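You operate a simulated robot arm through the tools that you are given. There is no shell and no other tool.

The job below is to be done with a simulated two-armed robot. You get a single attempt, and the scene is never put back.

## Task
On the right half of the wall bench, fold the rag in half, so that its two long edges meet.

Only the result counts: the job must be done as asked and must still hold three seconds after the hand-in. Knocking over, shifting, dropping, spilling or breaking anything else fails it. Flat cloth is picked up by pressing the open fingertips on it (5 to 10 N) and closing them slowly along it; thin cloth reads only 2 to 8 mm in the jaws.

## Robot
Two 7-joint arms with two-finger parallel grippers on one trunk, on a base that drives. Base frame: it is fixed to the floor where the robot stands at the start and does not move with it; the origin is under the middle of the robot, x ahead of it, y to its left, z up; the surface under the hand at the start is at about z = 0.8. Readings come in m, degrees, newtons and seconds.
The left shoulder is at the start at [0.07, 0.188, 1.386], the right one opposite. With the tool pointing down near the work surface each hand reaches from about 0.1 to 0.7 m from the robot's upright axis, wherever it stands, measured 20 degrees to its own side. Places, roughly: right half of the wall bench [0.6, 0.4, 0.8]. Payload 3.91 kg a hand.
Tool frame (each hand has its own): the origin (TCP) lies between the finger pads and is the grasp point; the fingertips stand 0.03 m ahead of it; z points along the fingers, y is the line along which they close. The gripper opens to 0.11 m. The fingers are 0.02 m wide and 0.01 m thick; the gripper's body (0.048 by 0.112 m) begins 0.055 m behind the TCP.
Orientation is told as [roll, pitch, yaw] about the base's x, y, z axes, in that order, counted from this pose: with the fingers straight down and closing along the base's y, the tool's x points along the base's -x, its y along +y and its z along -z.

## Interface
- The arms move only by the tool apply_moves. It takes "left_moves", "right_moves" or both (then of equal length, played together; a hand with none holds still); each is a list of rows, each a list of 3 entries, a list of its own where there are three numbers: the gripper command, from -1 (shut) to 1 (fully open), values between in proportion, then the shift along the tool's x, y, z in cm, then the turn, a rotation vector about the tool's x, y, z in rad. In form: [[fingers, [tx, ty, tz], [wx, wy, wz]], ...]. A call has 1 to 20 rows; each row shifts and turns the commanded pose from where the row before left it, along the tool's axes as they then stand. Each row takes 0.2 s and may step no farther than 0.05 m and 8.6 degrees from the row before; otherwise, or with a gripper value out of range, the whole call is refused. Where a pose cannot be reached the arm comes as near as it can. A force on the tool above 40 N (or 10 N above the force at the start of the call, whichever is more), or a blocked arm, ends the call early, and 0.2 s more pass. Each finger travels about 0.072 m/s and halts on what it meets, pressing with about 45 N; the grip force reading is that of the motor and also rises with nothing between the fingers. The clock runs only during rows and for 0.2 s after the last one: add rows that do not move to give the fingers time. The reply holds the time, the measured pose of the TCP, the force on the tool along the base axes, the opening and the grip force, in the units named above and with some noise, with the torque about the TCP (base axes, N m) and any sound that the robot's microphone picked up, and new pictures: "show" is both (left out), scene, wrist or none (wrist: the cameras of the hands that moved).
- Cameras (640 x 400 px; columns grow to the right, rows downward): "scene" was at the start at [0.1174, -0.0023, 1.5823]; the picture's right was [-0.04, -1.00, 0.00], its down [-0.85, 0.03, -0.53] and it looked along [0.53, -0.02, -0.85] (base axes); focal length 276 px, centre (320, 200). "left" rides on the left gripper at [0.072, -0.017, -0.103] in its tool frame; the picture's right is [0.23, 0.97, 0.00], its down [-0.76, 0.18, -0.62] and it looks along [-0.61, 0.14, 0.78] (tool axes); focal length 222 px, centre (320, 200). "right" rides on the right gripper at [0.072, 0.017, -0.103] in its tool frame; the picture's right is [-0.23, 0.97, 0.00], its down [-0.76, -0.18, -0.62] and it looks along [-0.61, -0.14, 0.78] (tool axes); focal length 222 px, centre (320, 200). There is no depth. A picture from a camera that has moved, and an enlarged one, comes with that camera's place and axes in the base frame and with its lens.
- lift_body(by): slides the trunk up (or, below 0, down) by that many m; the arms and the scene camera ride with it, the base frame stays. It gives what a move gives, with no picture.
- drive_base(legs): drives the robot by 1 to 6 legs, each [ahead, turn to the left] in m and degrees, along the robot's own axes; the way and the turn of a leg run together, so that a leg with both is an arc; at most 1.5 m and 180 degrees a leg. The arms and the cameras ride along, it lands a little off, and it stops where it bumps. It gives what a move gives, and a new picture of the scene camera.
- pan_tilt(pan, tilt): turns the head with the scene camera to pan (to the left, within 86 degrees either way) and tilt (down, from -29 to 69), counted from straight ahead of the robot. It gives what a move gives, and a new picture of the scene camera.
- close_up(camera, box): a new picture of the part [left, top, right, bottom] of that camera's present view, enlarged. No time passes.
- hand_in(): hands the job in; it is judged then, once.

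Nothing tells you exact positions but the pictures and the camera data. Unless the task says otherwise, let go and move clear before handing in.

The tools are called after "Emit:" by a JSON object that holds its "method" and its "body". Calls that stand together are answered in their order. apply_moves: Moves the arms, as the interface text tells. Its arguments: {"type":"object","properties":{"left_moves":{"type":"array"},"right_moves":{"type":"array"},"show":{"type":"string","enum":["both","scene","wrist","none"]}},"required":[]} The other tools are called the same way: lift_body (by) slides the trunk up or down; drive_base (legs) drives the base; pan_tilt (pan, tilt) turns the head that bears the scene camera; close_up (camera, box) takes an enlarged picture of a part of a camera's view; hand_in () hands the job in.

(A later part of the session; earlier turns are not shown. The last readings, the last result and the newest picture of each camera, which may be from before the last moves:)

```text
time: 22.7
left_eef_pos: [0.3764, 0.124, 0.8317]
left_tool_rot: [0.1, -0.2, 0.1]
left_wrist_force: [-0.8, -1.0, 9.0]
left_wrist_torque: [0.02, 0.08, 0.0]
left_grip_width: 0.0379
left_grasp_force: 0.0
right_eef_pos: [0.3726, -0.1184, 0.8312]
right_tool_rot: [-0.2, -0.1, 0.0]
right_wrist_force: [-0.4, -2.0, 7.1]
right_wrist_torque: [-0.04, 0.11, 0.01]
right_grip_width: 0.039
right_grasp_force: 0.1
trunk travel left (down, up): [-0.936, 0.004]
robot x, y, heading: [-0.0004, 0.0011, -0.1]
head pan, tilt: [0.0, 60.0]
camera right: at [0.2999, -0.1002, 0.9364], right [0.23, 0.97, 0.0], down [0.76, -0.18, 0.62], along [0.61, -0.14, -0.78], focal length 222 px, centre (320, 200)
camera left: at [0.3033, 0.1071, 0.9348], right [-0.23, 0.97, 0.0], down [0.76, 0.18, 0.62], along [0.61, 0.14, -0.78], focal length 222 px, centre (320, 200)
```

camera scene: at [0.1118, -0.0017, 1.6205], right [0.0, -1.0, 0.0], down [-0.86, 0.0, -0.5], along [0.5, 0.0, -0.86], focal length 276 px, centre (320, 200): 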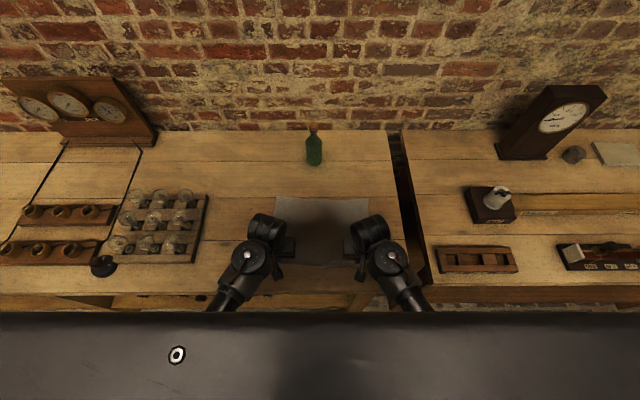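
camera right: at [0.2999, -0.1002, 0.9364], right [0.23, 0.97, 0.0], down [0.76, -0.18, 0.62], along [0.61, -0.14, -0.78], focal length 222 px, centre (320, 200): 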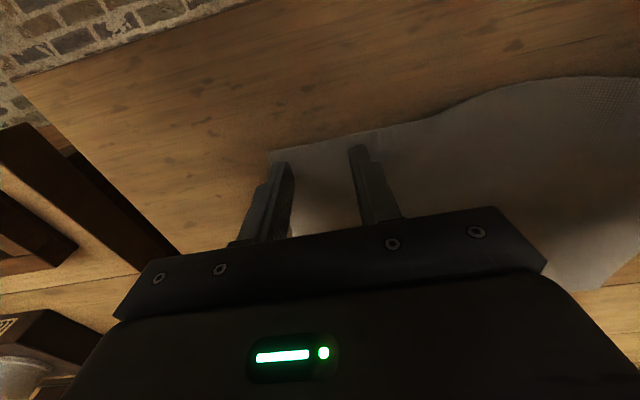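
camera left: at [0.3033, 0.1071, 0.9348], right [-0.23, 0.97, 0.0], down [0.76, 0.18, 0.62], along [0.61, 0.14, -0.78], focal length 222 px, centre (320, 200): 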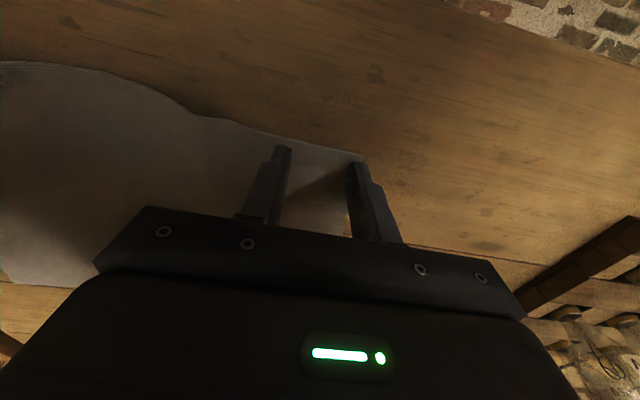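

The cloth has spread back out, apart from slight slack in the middle of the near edge. I'll raise the hands a little to see it properly.

Emit:
{"method": "apply_moves", "body": {"left_moves": [[-0.25, [0, 0, -0.5], [0, 0, 0]], [-0.25, [0, 0, -1], [0, 0, 0]], [-0.25, [0, 0, -1], [0, 0, 0]], [-0.25, [0, 0, 0], [0, 0, 0]]], "right_moves": [[-0.25, [0, 0, -0.5], [0, 0, 0]], [-0.25, [0, 0, -1], [0, 0, 0]], [-0.25, [0, 0, -1], [0, 0, 0]], [-0.25, [0, 0, 0], [0, 0, 0]]], "show": "both"}}

Emit:
{"method": "close_up", "body": {"camera": "scene", "box": [220, 175, 420, 300]}}

```text
time: 23.7
left_eef_pos: [0.3769, 0.1245, 0.8562]
left_tool_rot: [0.0, 0.0, 0.0]
left_wrist_force: [-0.6, -0.3, 0.9]
left_wrist_torque: [0.02, -0.01, 0.03]
left_grip_width: 0.0413
left_grasp_force: 0.1
right_eef_pos: [0.3746, -0.1173, 0.8562]
right_tool_rot: [-0.2, 0.0, 0.0]
right_wrist_force: [-0.2, 0.1, 0.7]
right_wrist_torque: [0.0, 0.02, 0.0]
right_grip_width: 0.0413
right_grasp_force: 0.1
trunk travel left (down, up): [-0.936, 0.004]
robot x, y, heading: [0.001, -0.0035, 0.1]
head pan, tilt: [0.0, 60.0]
camera scene: at [0.1154, 0.0004, 1.62], right [0.0, -1.0, 0.0], down [-0.87, 0.0, -0.5], along [0.5, 0.0, -0.87], focal length 276 px, centre (320, 200)
camera right: at [0.3009, -0.0998, 0.9612], right [0.23, 0.97, 0.0], down [0.76, -0.18, 0.62], along [0.61, -0.14, -0.78], focal length 222 px, centre (320, 200)
camera left: at [0.3042, 0.1076, 0.9599], right [-0.23, 0.97, 0.0], down [0.76, 0.18, 0.62], along [0.61, 0.14, -0.78], focal length 222 px, centre (320, 200)
```

scene: 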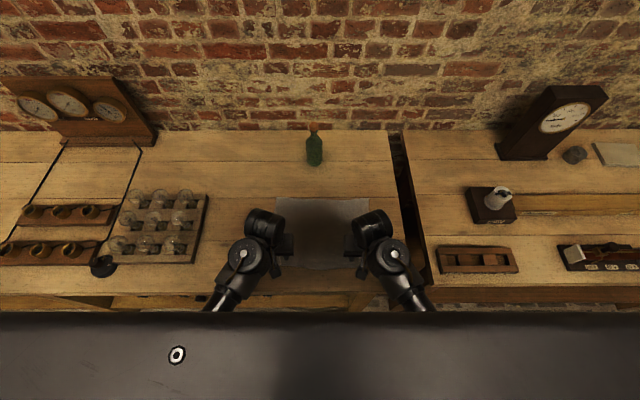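
right: 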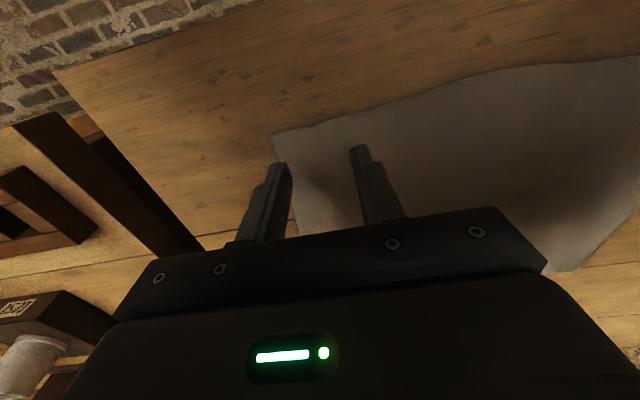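
left: 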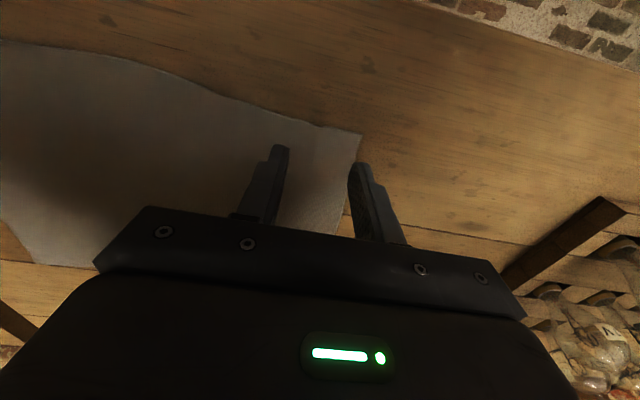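

```text
3.20 times, centred on (320, 238) of scene
camera zoom: at [0.1154, 0.0004, 1.62], right [0.0, -1.0, 0.0], down [-0.87, 0.0, -0.5], along [0.5, 0.0, -0.87], focal length 883 px, centre (320, 80)
```

zoom: 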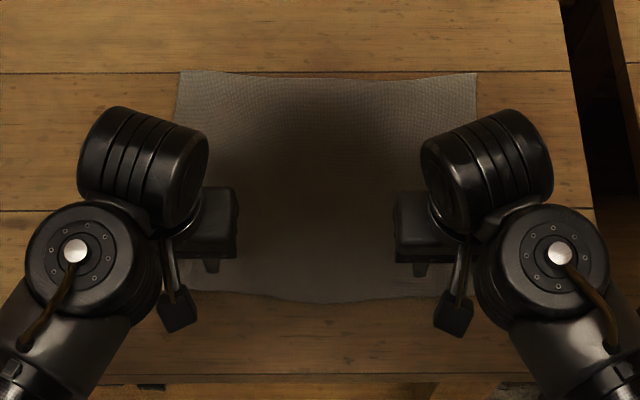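

The rag is still in place; its near edge is at x ≈ 0.364 on the left and 0.360 on the right, with corners at y ≈ 0.152 and −0.150. I'll put the fingers right over the edge line so only about 1 cm of cloth is gripped, with a 3 cm opening, then lower again.

Emit:
{"method": "apply_moves", "body": {"left_moves": [[-0.4545, [0.6, 0, 0], [0, 0, 0]], [-0.4545, [0.6, 0, 0], [0, 0, 0]], [-0.4545, [0, 0, 0.6], [0, 0, 0]], [-0.4545, [0, 0, 0.6], [0, 0, 0]], [-0.4545, [0, 0, 0.6], [0, 0, 0]], [-0.4545, [0, 0, 0.3], [0, 0, 0]], [-0.4545, [0, 0, 0.1], [0, 0, 0]], [-0.4545, [0, 0, 0], [0, 0, 0]]], "right_moves": [[-0.4545, [0.65, -0.25, 0], [0, 0, 0]], [-0.4545, [0.65, -0.25, 0], [0, 0, 0]], [-0.4545, [0, 0, 0.6], [0, 0, 0]], [-0.4545, [0, 0, 0.6], [0, 0, 0]], [-0.4545, [0, 0, 0.6], [0, 0, 0]], [-0.4545, [0, 0, 0.3], [0, 0, 0]], [-0.4545, [0, 0, 0.1], [0, 0, 0]], [-0.4545, [0, 0, 0], [0, 0, 0]]], "show": "wrist"}}

Emit:
{"method": "close_up", "body": {"camera": "left", "box": [220, 90, 460, 240]}}

Emit:
{"method": "close_up", "body": {"camera": "right", "box": [180, 90, 420, 240]}}

```text
time: 25.5
left_eef_pos: [0.3649, 0.1235, 0.8345]
left_tool_rot: [0.1, -0.1, 0.1]
left_wrist_force: [-0.4, -0.7, 0.4]
left_wrist_torque: [0.0, 0.01, 0.0]
left_grip_width: 0.0296
left_grasp_force: 0.0
right_eef_pos: [0.3608, -0.1229, 0.8332]
right_tool_rot: [-0.2, 0.0, -0.1]
right_wrist_force: [0.1, 0.2, 0.0]
right_wrist_torque: [0.0, -0.03, -0.01]
right_grip_width: 0.0303
right_grasp_force: 0.1
trunk travel left (down, up): [-0.936, 0.004]
robot x, y, heading: [-0.0013, -0.0005, 0.1]
head pan, tilt: [0.0, 60.0]
camera right: at [0.2886, -0.1045, 0.9386], right [0.23, 0.97, 0.0], down [0.76, -0.18, 0.62], along [0.61, -0.14, -0.78], focal length 222 px, centre (320, 200)
camera left: at [0.2923, 0.1074, 0.9378], right [-0.23, 0.97, 0.0], down [0.76, 0.18, 0.62], along [0.61, 0.14, -0.78], focal length 222 px, centre (320, 200)
```

right: 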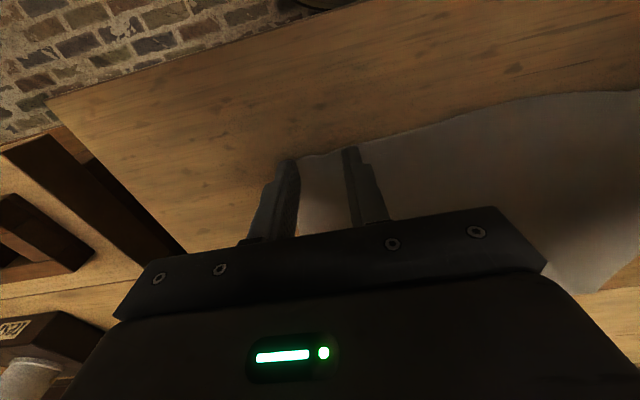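
left: 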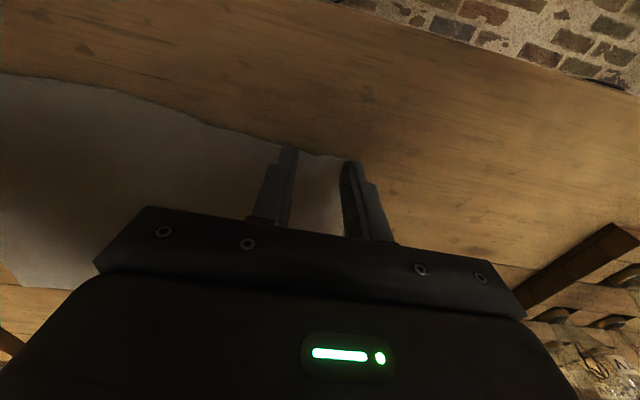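

```text
2.67 times, centred on (340, 165) of left
camera zoom: at [0.2923, 0.1074, 0.9378], right [-0.23, 0.97, 0.0], down [0.76, 0.18, 0.62], along [0.61, 0.14, -0.78], focal length 592 px, centre (267, 293)
```

zoom: 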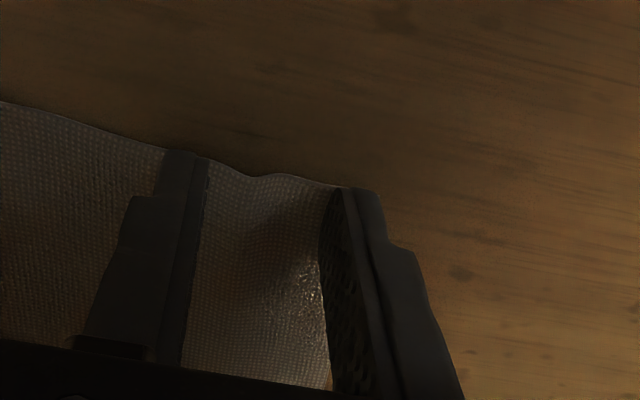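

```text
2.67 times, centred on (300, 165) of right
camera zoom: at [0.2886, -0.1045, 0.9386], right [0.23, 0.97, 0.0], down [0.76, -0.18, 0.62], along [0.61, -0.14, -0.78], focal length 592 px, centre (373, 293)
```

zoom: 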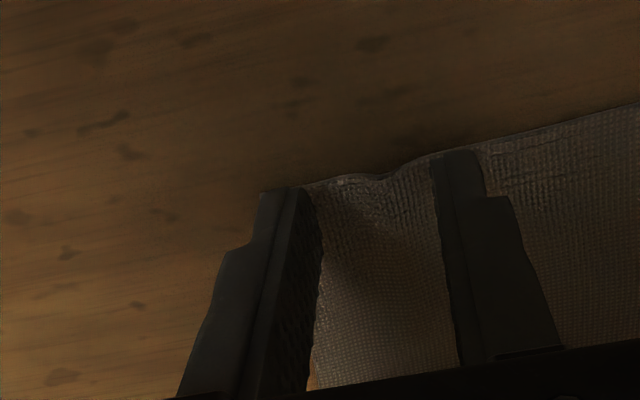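

The close-ups show the fingertips overlap the cloth by about 1.7 cm, and the outer fingers are right on the corners. I'll shift both hands 0.6 cm toward me and 0.4 cm inward, then lower into contact.

Emit:
{"method": "apply_moves", "body": {"left_moves": [[-0.4545, [0, 0, -0.3], [0, 0, 0]], [-0.4545, [0.6, -0.4, 0], [0, 0, 0]], [-0.4545, [0, 0, 0.3], [0, 0, 0]], [-0.4545, [0, 0, 0.1], [0, 0, 0]], [-0.4545, [0, 0, 0.1], [0, 0, 0]], [-0.4545, [0, 0, 0], [0, 0, 0]]], "right_moves": [[-0.4545, [0, 0, -0.3], [0, 0, 0]], [-0.4545, [0.6, 0.4, 0], [0, 0, 0]], [-0.4545, [0, 0, 0.3], [0, 0, 0]], [-0.4545, [0, 0, 0.1], [0, 0, 0]], [-0.4545, [0, 0, 0], [0, 0, 0]], [-0.4545, [0, 0, 0], [0, 0, 0]]], "show": "none"}}

Emit:
{"method": "close_up", "body": {"camera": "left", "box": [220, 90, 460, 240]}}

Emit:
{"method": "close_up", "body": {"camera": "right", "box": [180, 90, 420, 240]}}

```text
time: 26.9
left_eef_pos: [0.3604, 0.1198, 0.8321]
left_tool_rot: [0.0, -0.1, 0.1]
left_wrist_force: [0.0, 0.3, 0.6]
left_wrist_torque: [0.01, 0.01, -0.01]
left_grip_width: 0.0301
left_grasp_force: 0.1
right_eef_pos: [0.3558, -0.1185, 0.8321]
right_tool_rot: [-0.2, 0.0, 0.0]
right_wrist_force: [-0.1, 0.1, -0.3]
right_wrist_torque: [0.01, 0.03, 0.0]
right_grip_width: 0.0298
right_grasp_force: 0.0
trunk travel left (down, up): [-0.936, 0.004]
robot x, y, heading: [0.0007, -0.0026, -0.0]
head pan, tilt: [0.0, 60.0]
```

```text
2.67 times, centred on (340, 165) of left
camera zoom: at [0.2865, 0.1033, 0.9357], right [-0.23, 0.97, 0.0], down [0.76, 0.18, 0.62], along [0.61, 0.14, -0.78], focal length 592 px, centre (267, 293)
```

zoom: 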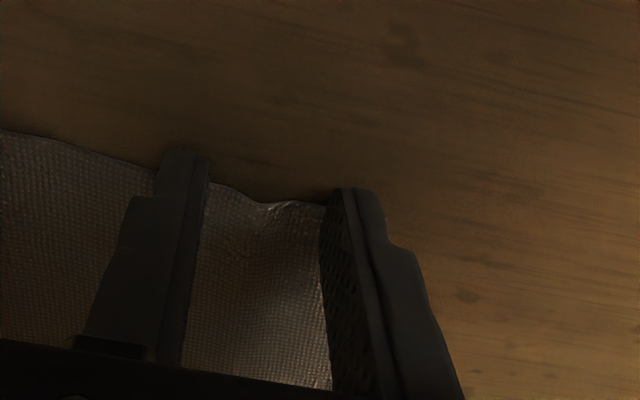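

```text
2.67 times, centred on (300, 165) of right
camera zoom: at [0.2825, -0.1008, 0.9375], right [0.23, 0.97, 0.0], down [0.76, -0.18, 0.62], along [0.61, -0.14, -0.78], focal length 592 px, centre (373, 293)
```

zoom: 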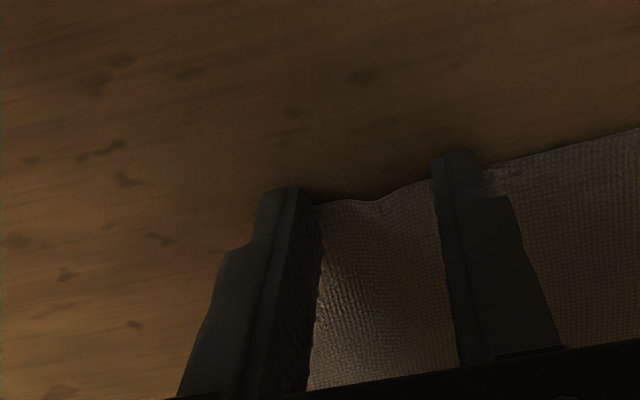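

The overlap is now about 1.2 cm on both sides. I'll press down slightly to reach the 5–10 N range.

Emit:
{"method": "apply_moves", "body": {"left_moves": [[-0.4545, [0, 0, 0.05], [0, 0, 0]], [-0.4545, [0, 0, 0.05], [0, 0, 0]], [-0.4545, [0, 0, 0], [0, 0, 0]]], "right_moves": [[-0.4545, [0, 0, 0.05], [0, 0, 0]], [-0.4545, [0, 0, 0.05], [0, 0, 0]], [-0.4545, [0, 0, 0], [0, 0, 0]]], "show": "none"}}

```text
time: 27.7
left_eef_pos: [0.3593, 0.1199, 0.8303]
left_tool_rot: [-0.1, -0.2, 0.0]
left_wrist_force: [-0.3, 0.0, 4.7]
left_wrist_torque: [0.06, -0.03, 0.01]
left_grip_width: 0.03
left_grasp_force: 0.1
right_eef_pos: [0.354, -0.1201, 0.8323]
right_tool_rot: [-0.1, 0.1, 0.0]
right_wrist_force: [0.1, -0.4, 1.1]
right_wrist_torque: [0.03, 0.0, -0.01]
right_grip_width: 0.0303
right_grasp_force: 0.1
trunk travel left (down, up): [-0.936, 0.004]
robot x, y, heading: [-0.0029, 0.0017, 0.1]
head pan, tilt: [0.0, 60.0]
```

Emit:
{"method": "apply_moves", "body": {"left_moves": [[-0.4545, [0, 0, 0.02], [0, 0, 0]], [-0.4545, [0, 0, 0], [0, 0, 0]], [-0.4545, [0, 0, 0], [0, 0, 0]]], "right_moves": [[-0.4545, [0, 0, 0.06], [0, 0, 0]], [-0.4545, [0, 0, 0], [0, 0, 0]], [-0.4545, [0, 0, 0], [0, 0, 0]]], "show": "none"}}

```text
time: 28.5
left_eef_pos: [0.3585, 0.1191, 0.8319]
left_tool_rot: [0.0, -0.1, 0.0]
left_wrist_force: [1.0, 0.6, 9.1]
left_wrist_torque: [0.05, -0.14, 0.04]
left_grip_width: 0.0301
left_grasp_force: 0.2
right_eef_pos: [0.3541, -0.1171, 0.8314]
right_tool_rot: [0.0, 0.0, 0.0]
right_wrist_force: [0.3, -0.2, 2.8]
right_wrist_torque: [0.0, -0.04, -0.01]
right_grip_width: 0.0301
right_grasp_force: 0.1
trunk travel left (down, up): [-0.936, 0.004]
robot x, y, heading: [0.0026, -0.0013, 0.1]
head pan, tilt: [0.0, 60.0]
```

Left presses with 9 N; right needs a bit more. I'll trim the right, then close both slowly.

Emit:
{"method": "apply_moves", "body": {"left_moves": [[-0.4545, [0, 0, -0.01], [0, 0, 0]], [-0.4545, [0, 0, 0], [0, 0, 0]], [-0.49, [0, 0, 0], [0, 0, 0]], [-0.53, [0, 0, 0], [0, 0, 0]], [-0.57, [0, 0, 0], [0, 0, 0]], [-0.61, [0, 0, 0], [0, 0, 0]]], "right_moves": [[-0.4545, [0, 0, 0.04], [0, 0, 0]], [-0.4545, [0, 0, 0], [0, 0, 0]], [-0.49, [0, 0, 0], [0, 0, 0]], [-0.53, [0, 0, 0], [0, 0, 0]], [-0.57, [0, 0, 0], [0, 0, 0]], [-0.61, [0, 0, 0], [0, 0, 0]]], "show": "none"}}

Emit:
{"method": "close_up", "body": {"camera": "left", "box": [220, 90, 460, 240]}}

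Emit:
{"method": "close_up", "body": {"camera": "right", "box": [180, 90, 420, 240]}}

```text
time: 29.9
left_eef_pos: [0.3587, 0.1196, 0.8318]
left_tool_rot: [0.0, -0.1, 0.0]
left_wrist_force: [-0.3, -0.3, 5.6]
left_wrist_torque: [-0.03, -0.04, 0.02]
left_grip_width: 0.0207
left_grasp_force: 0.0
right_eef_pos: [0.3537, -0.1177, 0.8316]
right_tool_rot: [-0.1, 0.0, 0.0]
right_wrist_force: [0.9, 1.6, 12.5]
right_wrist_torque: [0.05, -0.11, 0.0]
right_grip_width: 0.0207
right_grasp_force: 0.1
trunk travel left (down, up): [-0.936, 0.004]
robot x, y, heading: [-0.0029, 0.0007, 0.1]
head pan, tilt: [0.0, 60.0]
```

```text
2.67 times, centred on (340, 165) of left
camera zoom: at [0.2856, 0.1036, 0.9348], right [-0.23, 0.97, 0.0], down [0.76, 0.18, 0.62], along [0.61, 0.14, -0.78], focal length 592 px, centre (267, 293)
```

zoom: 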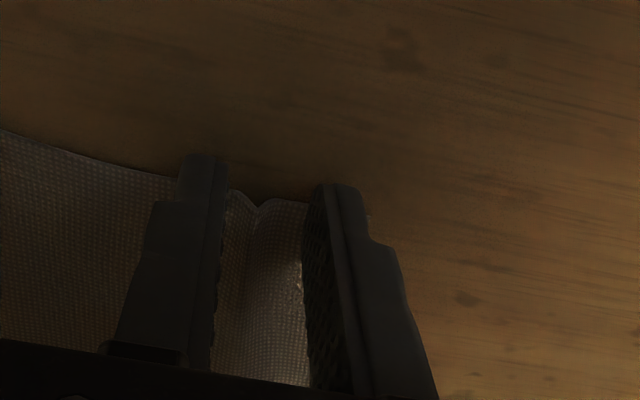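

```text
2.67 times, centred on (300, 165) of right
camera zoom: at [0.2814, -0.1008, 0.9363], right [0.23, 0.97, 0.0], down [0.76, -0.18, 0.62], along [0.61, -0.14, -0.78], focal length 592 px, centre (373, 293)
```

zoom: 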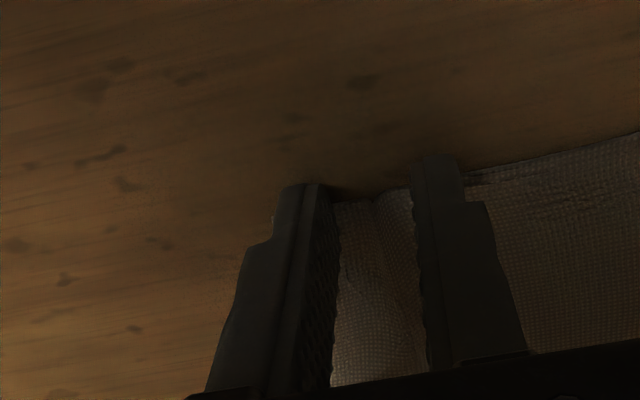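

The ridge is forming between the fingers. I'll continue closing slowly and ease the right hand a little.

Emit:
{"method": "apply_moves", "body": {"left_moves": [[-0.64, [0, 0, 0.01], [0, 0, 0]], [-0.68, [0, 0, 0], [0, 0, 0]], [-0.72, [0, 0, 0], [0, 0, 0]], [-0.76, [0, 0, 0], [0, 0, 0]], [-0.8, [0, 0, 0], [0, 0, 0]], [-0.84, [0, 0, 0], [0, 0, 0]]], "right_moves": [[-0.64, [0, 0, -0.03], [0, 0, 0]], [-0.68, [0, 0, 0], [0, 0, 0]], [-0.72, [0, 0, 0], [0, 0, 0]], [-0.76, [0, 0, 0], [0, 0, 0]], [-0.8, [0, 0, 0], [0, 0, 0]], [-0.84, [0, 0, 0], [0, 0, 0]]], "show": "none"}}

Emit:
{"method": "close_up", "body": {"camera": "left", "box": [220, 90, 460, 240]}}

Emit:
{"method": "close_up", "body": {"camera": "right", "box": [180, 90, 420, 240]}}

```text
time: 31.3
left_eef_pos: [0.3584, 0.1206, 0.8315]
left_tool_rot: [0.0, 0.0, 0.0]
left_wrist_force: [0.0, -2.8, 6.4]
left_wrist_torque: [-0.05, -0.06, -0.04]
left_grip_width: 0.0087
left_grasp_force: 0.0
right_eef_pos: [0.3532, -0.1185, 0.831]
right_tool_rot: [-0.2, -0.1, 0.1]
right_wrist_force: [-0.1, 2.3, 8.3]
right_wrist_torque: [0.05, -0.04, 0.03]
right_grip_width: 0.0086
right_grasp_force: 0.0
trunk travel left (down, up): [-0.936, 0.004]
robot x, y, heading: [-0.0007, 0.0007, -0.1]
head pan, tilt: [0.0, 60.0]
```

```text
2.67 times, centred on (340, 165) of left
camera zoom: at [0.2856, 0.1034, 0.9348], right [-0.23, 0.97, 0.0], down [0.76, 0.18, 0.62], along [0.61, 0.14, -0.78], focal length 592 px, centre (267, 293)
```

zoom: 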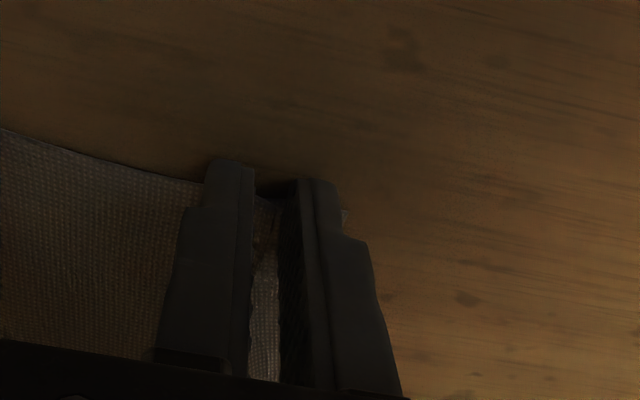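

```text
2.67 times, centred on (300, 165) of right
camera zoom: at [0.2813, -0.1012, 0.9364], right [0.23, 0.97, 0.0], down [0.76, -0.18, 0.62], along [0.61, -0.14, -0.78], focal length 592 px, centre (373, 293)
```

zoom: 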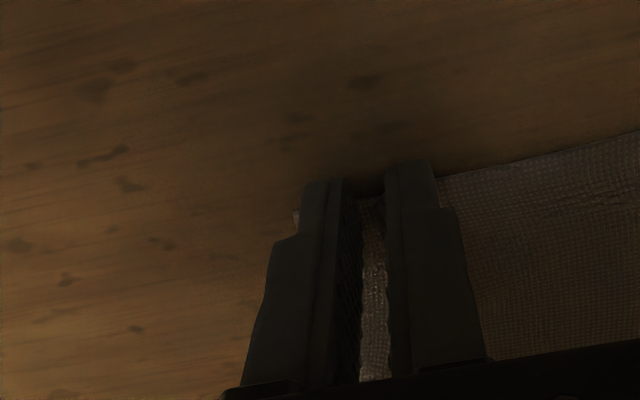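

The cloth is gathered between the fingers on both sides. I'll close fully with a tiny inward move to avoid over-stretching it.

Emit:
{"method": "apply_moves", "body": {"left_moves": [[-0.88, [0, -0.05, 0], [0, 0, 0]], [-0.91, [0, -0.05, 0], [0, 0, 0]], [-0.94, [0, -0.05, 0], [0, 0, 0]], [-0.97, [0, 0, 0], [0, 0, 0]], [-1, [0, 0, 0], [0, 0, 0]], [-1, [0, 0, 0], [0, 0, 0]], [-1, [0, 0, 0], [0, 0, 0]]], "right_moves": [[-0.88, [0, 0.05, 0], [0, 0, 0]], [-0.91, [0, 0.05, 0], [0, 0, 0]], [-0.94, [0, 0.05, 0], [0, 0, 0]], [-0.97, [0, 0, 0], [0, 0, 0]], [-1, [0, 0, 0], [0, 0, 0]], [-1, [0, 0, 0], [0, 0, 0]], [-1, [0, 0, 0], [0, 0, 0]]], "show": "none"}}

Emit:
{"method": "close_up", "body": {"camera": "left", "box": [220, 90, 460, 240]}}

Emit:
{"method": "close_up", "body": {"camera": "right", "box": [180, 90, 420, 240]}}

```text
time: 32.9
left_eef_pos: [0.3583, 0.1189, 0.8322]
left_tool_rot: [0.0, 0.0, 0.0]
left_wrist_force: [0.2, -5.3, 7.3]
left_wrist_torque: [-0.13, -0.04, -0.03]
left_grip_width: 0.0017
left_grasp_force: 41.7
right_eef_pos: [0.3546, -0.1176, 0.8315]
right_tool_rot: [0.0, 0.0, 0.1]
right_wrist_force: [-0.2, 4.5, 8.4]
right_wrist_torque: [0.13, -0.06, 0.04]
right_grip_width: 0.0021
right_grasp_force: 41.0
trunk travel left (down, up): [-0.936, 0.004]
robot x, y, heading: [0.0015, 0.0006, 0.1]
head pan, tilt: [0.0, 60.0]
```

```text
2.67 times, centred on (340, 165) of left
camera zoom: at [0.2853, 0.1019, 0.9348], right [-0.23, 0.97, 0.0], down [0.76, 0.18, 0.62], along [0.61, 0.14, -0.78], focal length 592 px, centre (267, 293)
```

zoom: 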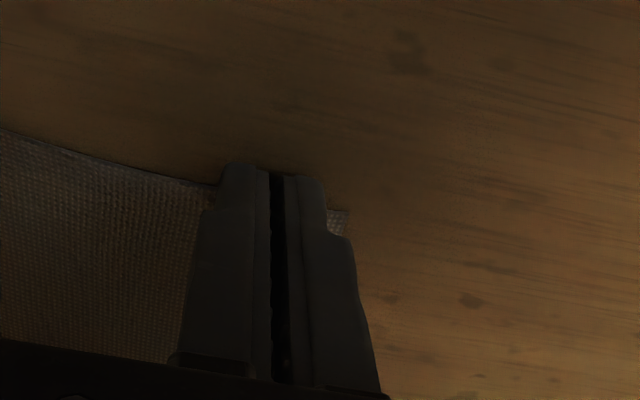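

```text
2.67 times, centred on (300, 165) of right
camera zoom: at [0.2813, -0.0994, 0.9363], right [0.23, 0.97, 0.0], down [0.76, -0.18, 0.62], along [0.61, -0.14, -0.78], focal length 592 px, centre (373, 293)
```

zoom: 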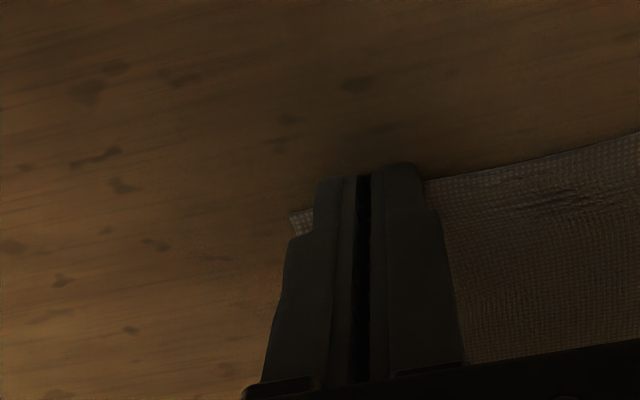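

Both hands hold a narrow pinch of cloth (about 2 mm) right at the edge. I'll lift a few cm along the start of the fold arc and check that both corners come up.

Emit:
{"method": "apply_moves", "body": {"left_moves": [[-1, [-0.05, 0, -0.9], [0, 0, 0]], [-1, [-0.2, 0, -0.95], [0, 0, 0]], [-1, [-0.3, 0, -0.9], [0, 0, 0]], [-1, [-0.45, 0, -0.9], [0, 0, 0]], [-1, [-0.55, 0, -0.85], [0, 0, 0]], [-1, [-0.65, 0, -0.8], [0, 0, 0]], [-1, [0, 0, 0], [0, 0, 0]]], "right_moves": [[-1, [-0.05, 0, -0.9], [0, 0, 0]], [-1, [-0.2, 0, -0.95], [0, 0, 0]], [-1, [-0.3, 0, -0.9], [0, 0, 0]], [-1, [-0.45, 0, -0.9], [0, 0, 0]], [-1, [-0.55, 0, -0.85], [0, 0, 0]], [-1, [-0.65, 0, -0.8], [0, 0, 0]], [-1, [0, 0, 0], [0, 0, 0]]], "show": "both"}}

Emit:
{"method": "close_up", "body": {"camera": "scene", "box": [220, 175, 420, 300]}}

```text
time: 34.5
left_eef_pos: [0.381, 0.1199, 0.8842]
left_tool_rot: [-0.1, -0.2, 0.1]
left_wrist_force: [-0.1, -3.5, -1.1]
left_wrist_torque: [-0.1, -0.01, -0.03]
left_grip_width: 0.0018
left_grasp_force: 42.5
right_eef_pos: [0.3761, -0.1167, 0.8855]
right_tool_rot: [-0.1, 0.0, 0.0]
right_wrist_force: [-0.3, 4.9, -1.1]
right_wrist_torque: [0.12, -0.01, 0.01]
right_grip_width: 0.0016
right_grasp_force: 41.8
trunk travel left (down, up): [-0.936, 0.004]
robot x, y, heading: [-0.0028, -0.0012, 0.2]
head pan, tilt: [0.0, 60.0]
camera scene: at [0.1148, 0.0003, 1.6201], right [0.0, -1.0, 0.0], down [-0.87, 0.0, -0.5], along [0.5, 0.0, -0.87], focal length 276 px, centre (320, 200)
camera right: at [0.3041, -0.0992, 0.989], right [0.23, 0.97, 0.0], down [0.76, -0.18, 0.62], along [0.61, -0.14, -0.78], focal length 222 px, centre (320, 200)
camera left: at [0.3086, 0.1021, 0.9878], right [-0.23, 0.97, 0.0], down [0.76, 0.18, 0.62], along [0.61, 0.14, -0.78], focal length 222 px, centre (320, 200)
```

scene: 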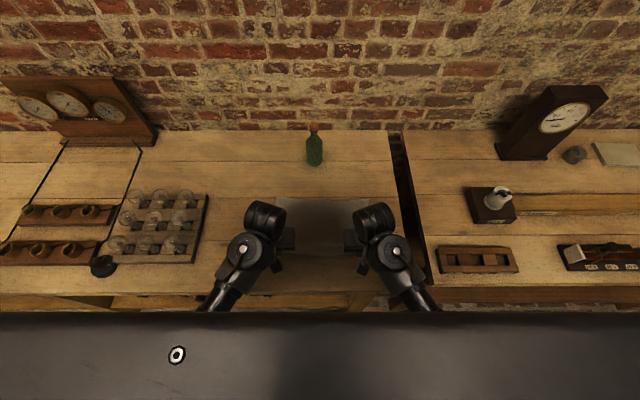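
right: 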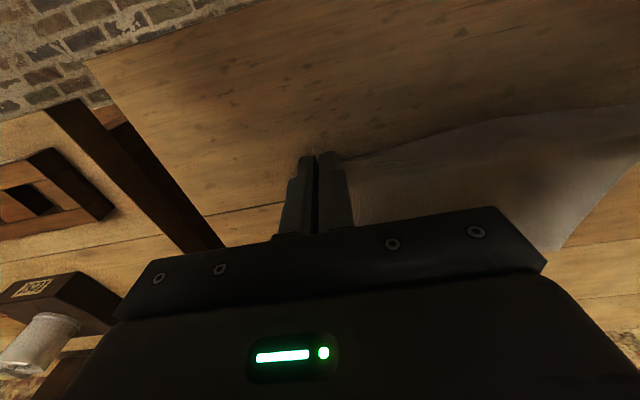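
left: 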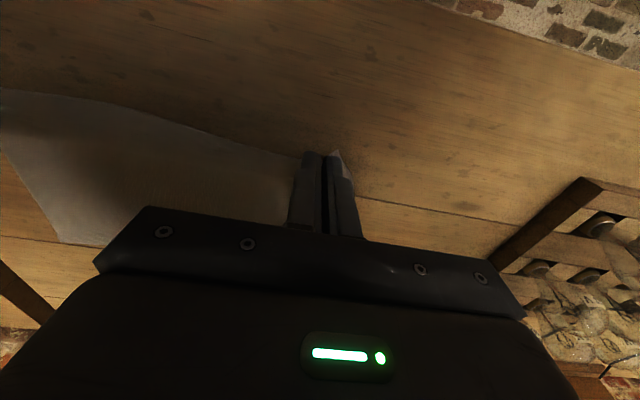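

```text
3.20 times, centred on (320, 238) of scene
camera zoom: at [0.1148, 0.0003, 1.6201], right [0.0, -1.0, 0.0], down [-0.87, 0.0, -0.5], along [0.5, 0.0, -0.87], focal length 883 px, centre (320, 80)
```

zoom: 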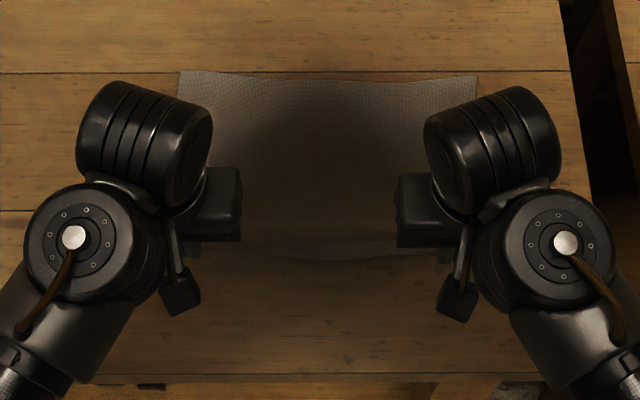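

Both corners are up with the edge taut between them, and the far edge sits at x ≈ 0.597 (left) and 0.592 (right). I'll carry the edge over along the arc, drifting 0.9 cm to the right to match the far corners.

Emit:
{"method": "apply_moves", "body": {"left_moves": [[-1, [-0.75, -0.05, -0.73], [0, 0, 0]], [-1, [-0.86, -0.05, -0.67], [0, 0, 0]], [-1, [-0.93, -0.05, -0.59], [0, 0, 0]], [-1, [-1.01, -0.05, -0.51], [0, 0, 0]], [-1, [-1.07, -0.05, -0.43], [0, 0, 0]], [-1, [-1.13, -0.05, -0.34], [0, 0, 0]], [-1, [-1.16, -0.05, -0.24], [0, 0, 0]], [-1, [-1.19, -0.05, -0.15], [0, 0, 0]], [-1, [-1.2, -0.05, -0.05], [0, 0, 0]], [-1, [-1.2, -0.05, 0.05], [0, 0, 0]], [-1, [-1.19, -0.05, 0.15], [0, 0, 0]], [-1, [-1.16, -0.05, 0.24], [0, 0, 0]], [-1, [-1.13, -0.05, 0.34], [0, 0, 0]], [-1, [0, 0, 0], [0, 0, 0]]], "right_moves": [[-1, [-0.75, -0.05, -0.73], [0, 0, 0]], [-1, [-0.86, -0.05, -0.67], [0, 0, 0]], [-1, [-0.93, -0.05, -0.59], [0, 0, 0]], [-1, [-1.01, -0.05, -0.51], [0, 0, 0]], [-1, [-1.07, -0.05, -0.43], [0, 0, 0]], [-1, [-1.13, -0.05, -0.34], [0, 0, 0]], [-1, [-1.16, -0.05, -0.24], [0, 0, 0]], [-1, [-1.19, -0.05, -0.15], [0, 0, 0]], [-1, [-1.2, -0.05, -0.05], [0, 0, 0]], [-1, [-1.2, -0.05, 0.05], [0, 0, 0]], [-1, [-1.19, -0.05, 0.15], [0, 0, 0]], [-1, [-1.16, -0.05, 0.24], [0, 0, 0]], [-1, [-1.13, -0.05, 0.34], [0, 0, 0]], [-1, [0, 0, 0], [0, 0, 0]]], "show": "both"}}

Emit:
{"method": "close_up", "body": {"camera": "scene", "box": [220, 165, 420, 290]}}

```text
time: 37.5
left_eef_pos: [0.5209, 0.1125, 0.9138]
left_tool_rot: [0.0, -0.1, 0.0]
left_wrist_force: [-1.2, -4.9, -0.2]
left_wrist_torque: [-0.1, 0.0, -0.01]
left_grip_width: 0.0017
left_grasp_force: 42.0
right_eef_pos: [0.5172, -0.1238, 0.9144]
right_tool_rot: [-0.1, 0.1, 0.0]
right_wrist_force: [-0.7, 4.5, -1.6]
right_wrist_torque: [0.12, -0.01, 0.03]
right_grip_width: 0.0016
right_grasp_force: 41.8
trunk travel left (down, up): [-0.936, 0.004]
robot x, y, heading: [-0.0015, 0.0009, -0.0]
head pan, tilt: [0.0, 60.0]
camera scene: at [0.1146, 0.0004, 1.6201], right [0.0, -1.0, 0.0], down [-0.87, 0.0, -0.5], along [0.5, 0.0, -0.87], focal length 276 px, centre (320, 200)
camera right: at [0.4437, -0.1062, 1.0189], right [0.23, 0.97, 0.0], down [0.76, -0.18, 0.62], along [0.61, -0.14, -0.78], focal length 222 px, centre (320, 200)
camera left: at [0.4478, 0.0957, 1.0169], right [-0.23, 0.97, 0.0], down [0.76, 0.18, 0.62], along [0.61, 0.14, -0.78], focal length 222 px, centre (320, 200)
```

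scene: 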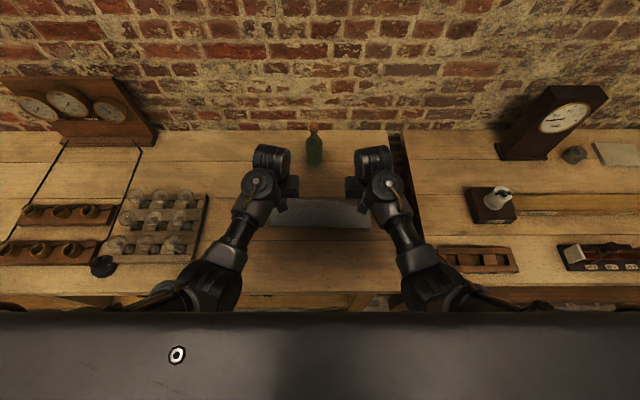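
right: 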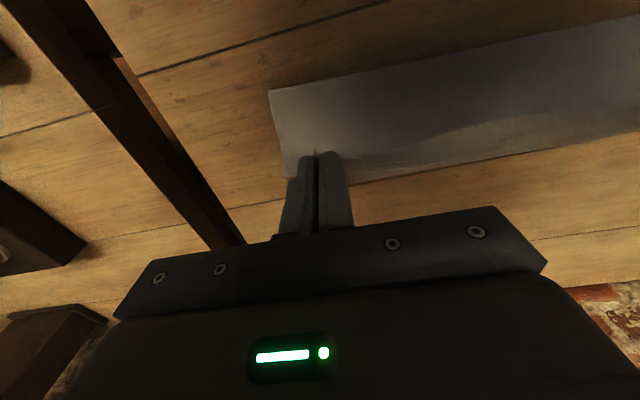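
left: 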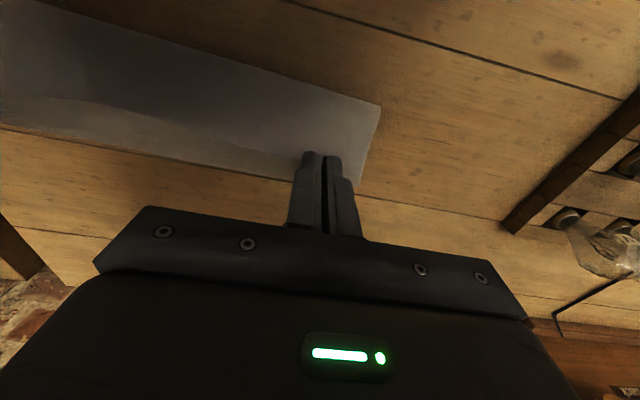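

```text
3.20 times, centred on (320, 228) of scene
camera zoom: at [0.1146, 0.0004, 1.6201], right [0.0, -1.0, 0.0], down [-0.87, 0.0, -0.5], along [0.5, 0.0, -0.87], focal length 883 px, centre (320, 112)
```

zoom: 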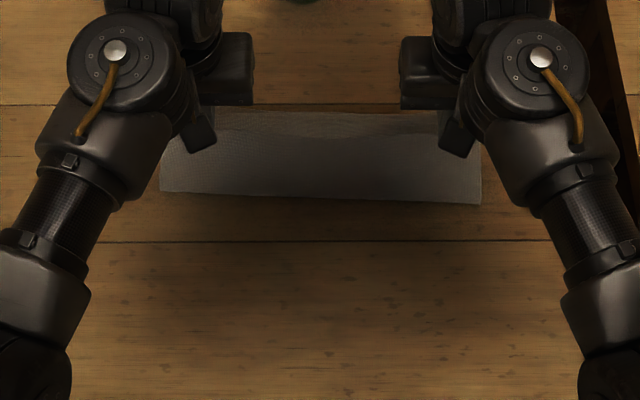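

The fold is forming well with the two sides level. I'll continue down toward the far edge and stop about 3 cm above it to check the alignment.

Emit:
{"method": "apply_moves", "body": {"left_moves": [[-1, [-1.07, -0.05, 0.43], [0, 0, 0]], [-1, [-1.01, -0.05, 0.51], [0, 0, 0]], [-1, [-0.93, 0, 0.59], [0, 0, 0]], [-1, [-0.86, 0, 0.67], [0, 0, 0]], [-1, [-0.75, 0, 0.73], [0, 0, 0]], [-1, [-0.66, 0, 0.79], [0, 0, 0]], [-1, [-0.55, 0, 0.84], [0, 0, 0]], [-1, [0, 0, 0], [0, 0, 0]]], "right_moves": [[-1, [-1.07, -0.05, 0.43], [0, 0, 0]], [-1, [-1.01, -0.05, 0.51], [0, 0, 0]], [-1, [-0.93, 0, 0.59], [0, 0, 0]], [-1, [-0.86, 0, 0.67], [0, 0, 0]], [-1, [-0.75, 0, 0.73], [0, 0, 0]], [-1, [-0.66, 0, 0.79], [0, 0, 0]], [-1, [-0.55, 0, 0.84], [0, 0, 0]], [-1, [0, 0, 0], [0, 0, 0]]], "show": "both"}}

Emit:
{"method": "close_up", "body": {"camera": "scene", "box": [220, 140, 420, 265]}}

```text
time: 39.3
left_eef_pos: [0.5793, 0.1106, 0.8683]
left_tool_rot: [0.1, -0.1, 0.1]
left_wrist_force: [0.6, -4.3, 0.2]
left_wrist_torque: [-0.12, -0.01, -0.01]
left_grip_width: 0.0017
left_grasp_force: 42.2
right_eef_pos: [0.5745, -0.1247, 0.8682]
right_tool_rot: [0.0, 0.0, 0.0]
right_wrist_force: [-0.4, 3.4, -0.4]
right_wrist_torque: [0.13, -0.01, 0.01]
right_grip_width: 0.0018
right_grasp_force: 41.5
trunk travel left (down, up): [-0.936, 0.004]
robot x, y, heading: [-0.0007, 0.0017, -0.2]
head pan, tilt: [0.0, 60.0]
camera scene: at [0.1148, 0.0003, 1.6201], right [0.0, -1.0, 0.0], down [-0.87, 0.0, -0.5], along [0.5, 0.0, -0.87], focal length 276 px, centre (320, 200)
camera right: at [0.5022, -0.1068, 0.9732], right [0.23, 0.97, 0.0], down [0.76, -0.18, 0.62], along [0.61, -0.14, -0.78], focal length 222 px, centre (320, 200)
camera left: at [0.5064, 0.0942, 0.9718], right [-0.23, 0.97, 0.0], down [0.76, 0.18, 0.62], along [0.61, 0.14, -0.78], focal length 222 px, centre (320, 200)
```

scene: 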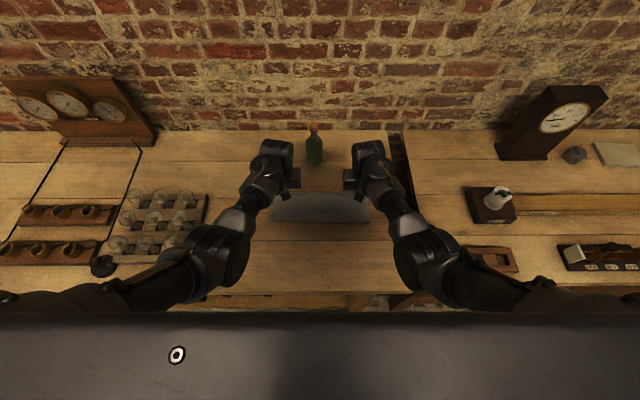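
right: 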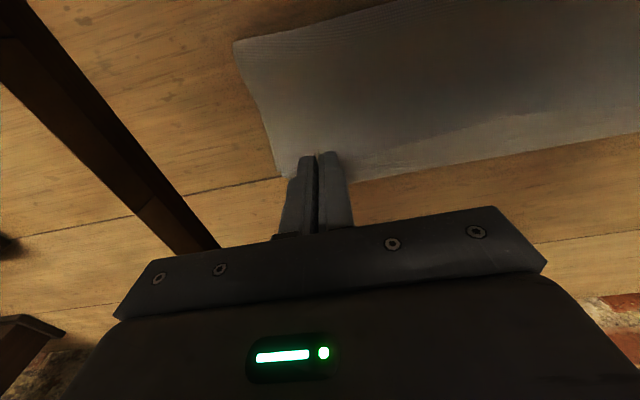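
left: 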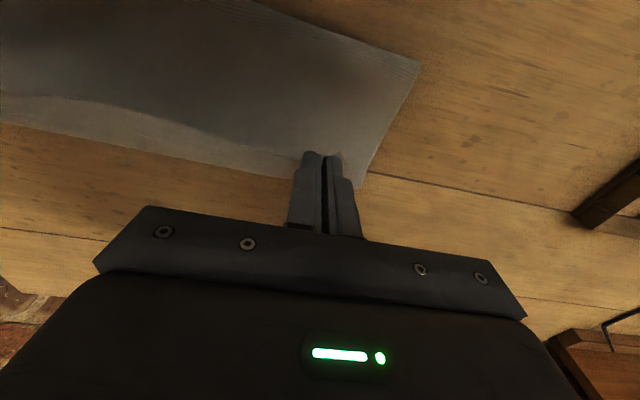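

```text
3.20 times, centred on (320, 202) of scene
camera zoom: at [0.1148, 0.0003, 1.6201], right [0.0, -1.0, 0.0], down [-0.87, 0.0, -0.5], along [0.5, 0.0, -0.87], focal length 883 px, centre (320, 192)
```

zoom: 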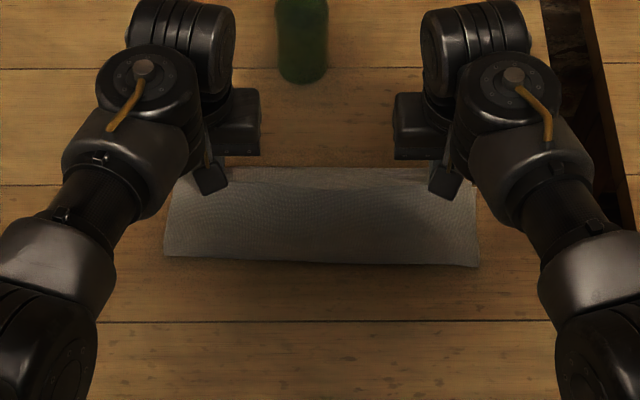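

The edge is now about 3.5 cm above the far edge. I'll take close-ups to see how the two layers lie relative to each other.

Emit:
{"method": "close_up", "body": {"camera": "left", "box": [0, 0, 440, 275]}}

Emit:
{"method": "close_up", "body": {"camera": "right", "box": [200, 0, 640, 275]}}

Emit:
{"method": "close_up", "body": {"camera": "scene", "box": [265, 180, 375, 249]}}

```text
1.45 times, centred on (220, 138) of left
camera zoom: at [0.5064, 0.0942, 0.9718], right [-0.23, 0.97, 0.0], down [0.76, 0.18, 0.62], along [0.61, 0.14, -0.78], focal length 323 px, centre (466, 291)
```

zoom: 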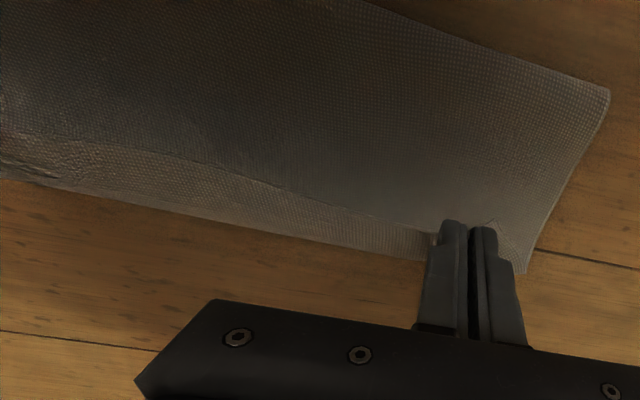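

```text
1.45 times, centred on (420, 138) of right
camera zoom: at [0.5022, -0.1068, 0.9732], right [0.23, 0.97, 0.0], down [0.76, -0.18, 0.62], along [0.61, -0.14, -0.78], focal length 323 px, centre (174, 291)
```

zoom: 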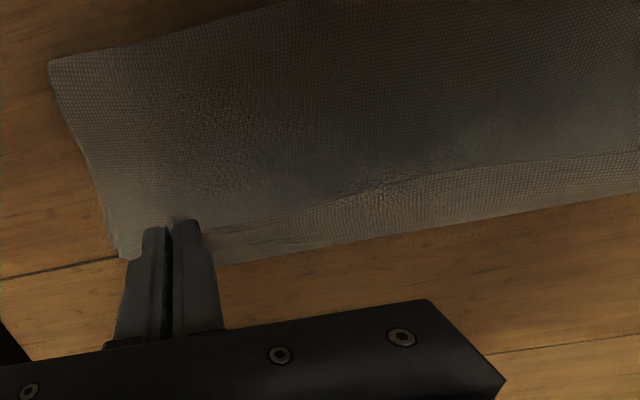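

```text
5.80 times, centred on (320, 214) of scene
camera zoom: at [0.1148, 0.0003, 1.6201], right [0.0, -1.0, 0.0], down [-0.87, 0.0, -0.5], along [0.5, 0.0, -0.87], focal length 1600 px, centre (320, 116)
```

zoom: 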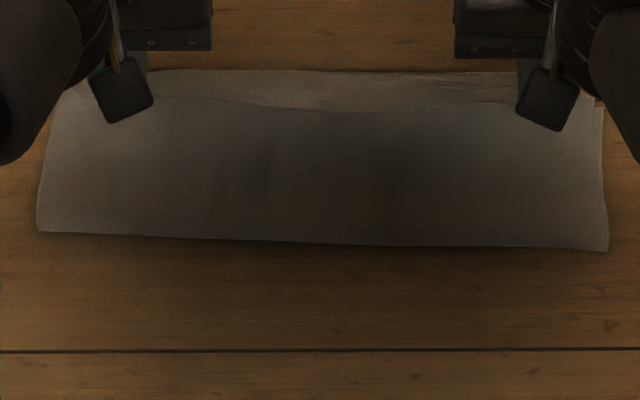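

The bottom layer slid forward about 2 cm: its far edge is now at x ≈ 0.617 and the fold line at x ≈ 0.497, so it is still folding in half. I'll lay the top edge down at x ≈ 0.605.

Emit:
{"method": "apply_moves", "body": {"left_moves": [[-1, [-0.45, 0, 0.4], [0, 0, 0]], [-1, [-0.45, 0, 0.5], [0, 0, 0]], [-1, [-0.45, 0, 0.5], [0, 0, 0]], [-1, [-0.45, 0, 0.5], [0, 0, 0]], [-1, [-0.45, 0, 0.5], [0, 0, 0]], [-1, [-0.45, 0, 0.5], [0, 0, 0]], [-1, [0, 0, 0], [0, 0, 0]]], "right_moves": [[-1, [-0.49, 0, 0.4], [0, 0, 0]], [-1, [-0.49, 0, 0.5], [0, 0, 0]], [-1, [-0.49, 0, 0.5], [0, 0, 0]], [-1, [-0.49, 0, 0.5], [0, 0, 0]], [-1, [-0.49, 0, 0.5], [0, 0, 0]], [-1, [-0.49, 0, 0.5], [0, 0, 0]], [-1, [0, 0, 0], [0, 0, 0]]], "show": "none"}}

Emit:
{"method": "close_up", "body": {"camera": "left", "box": [0, 0, 440, 275]}}

Emit:
{"method": "close_up", "body": {"camera": "right", "box": [200, 0, 640, 275]}}

Emit:
{"method": "close_up", "body": {"camera": "scene", "box": [265, 180, 375, 249]}}

```text
time: 40.9
left_eef_pos: [0.6067, 0.1118, 0.8392]
left_tool_rot: [0.0, -0.1, 0.1]
left_wrist_force: [-0.1, -3.7, 0.3]
left_wrist_torque: [-0.12, -0.02, 0.02]
left_grip_width: 0.0018
left_grasp_force: 41.9
right_eef_pos: [0.6036, -0.1259, 0.8387]
right_tool_rot: [-0.2, 0.0, 0.0]
right_wrist_force: [0.3, 4.0, -0.4]
right_wrist_torque: [0.12, 0.01, 0.02]
right_grip_width: 0.0019
right_grasp_force: 42.0
trunk travel left (down, up): [-0.936, 0.004]
robot x, y, heading: [0.0018, -0.0011, 0.1]
head pan, tilt: [0.0, 60.0]
```

```text
1.45 times, centred on (220, 138) of left
camera zoom: at [0.5335, 0.0943, 0.9426], right [-0.23, 0.97, 0.0], down [0.76, 0.18, 0.62], along [0.61, 0.14, -0.78], focal length 323 px, centre (466, 291)
```

zoom: 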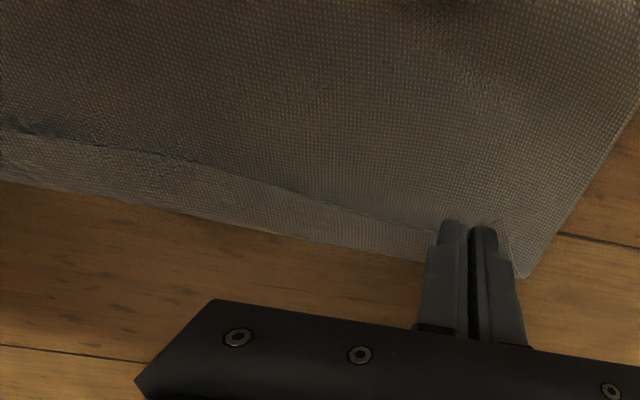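

```text
1.45 times, centred on (420, 138) of right
camera zoom: at [0.5313, -0.1069, 0.9438], right [0.23, 0.97, 0.0], down [0.76, -0.18, 0.62], along [0.61, -0.14, -0.78], focal length 323 px, centre (174, 291)
```

zoom: 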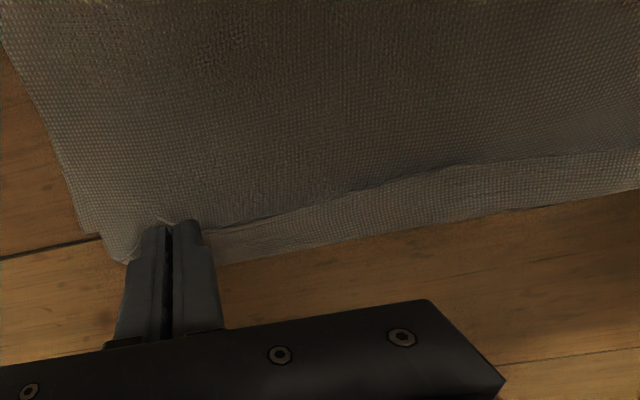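

```text
5.80 times, centred on (320, 214) of scene
camera zoom: at [0.1149, 0.0003, 1.6201], right [0.0, -1.0, 0.0], down [-0.87, 0.0, -0.5], along [0.5, 0.0, -0.87], focal length 1600 px, centre (320, 116)
```

zoom: 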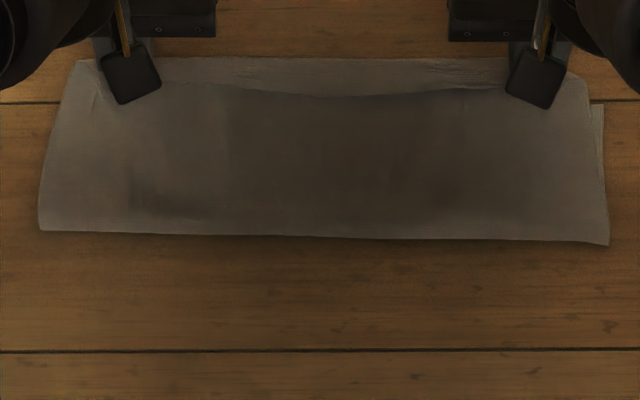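

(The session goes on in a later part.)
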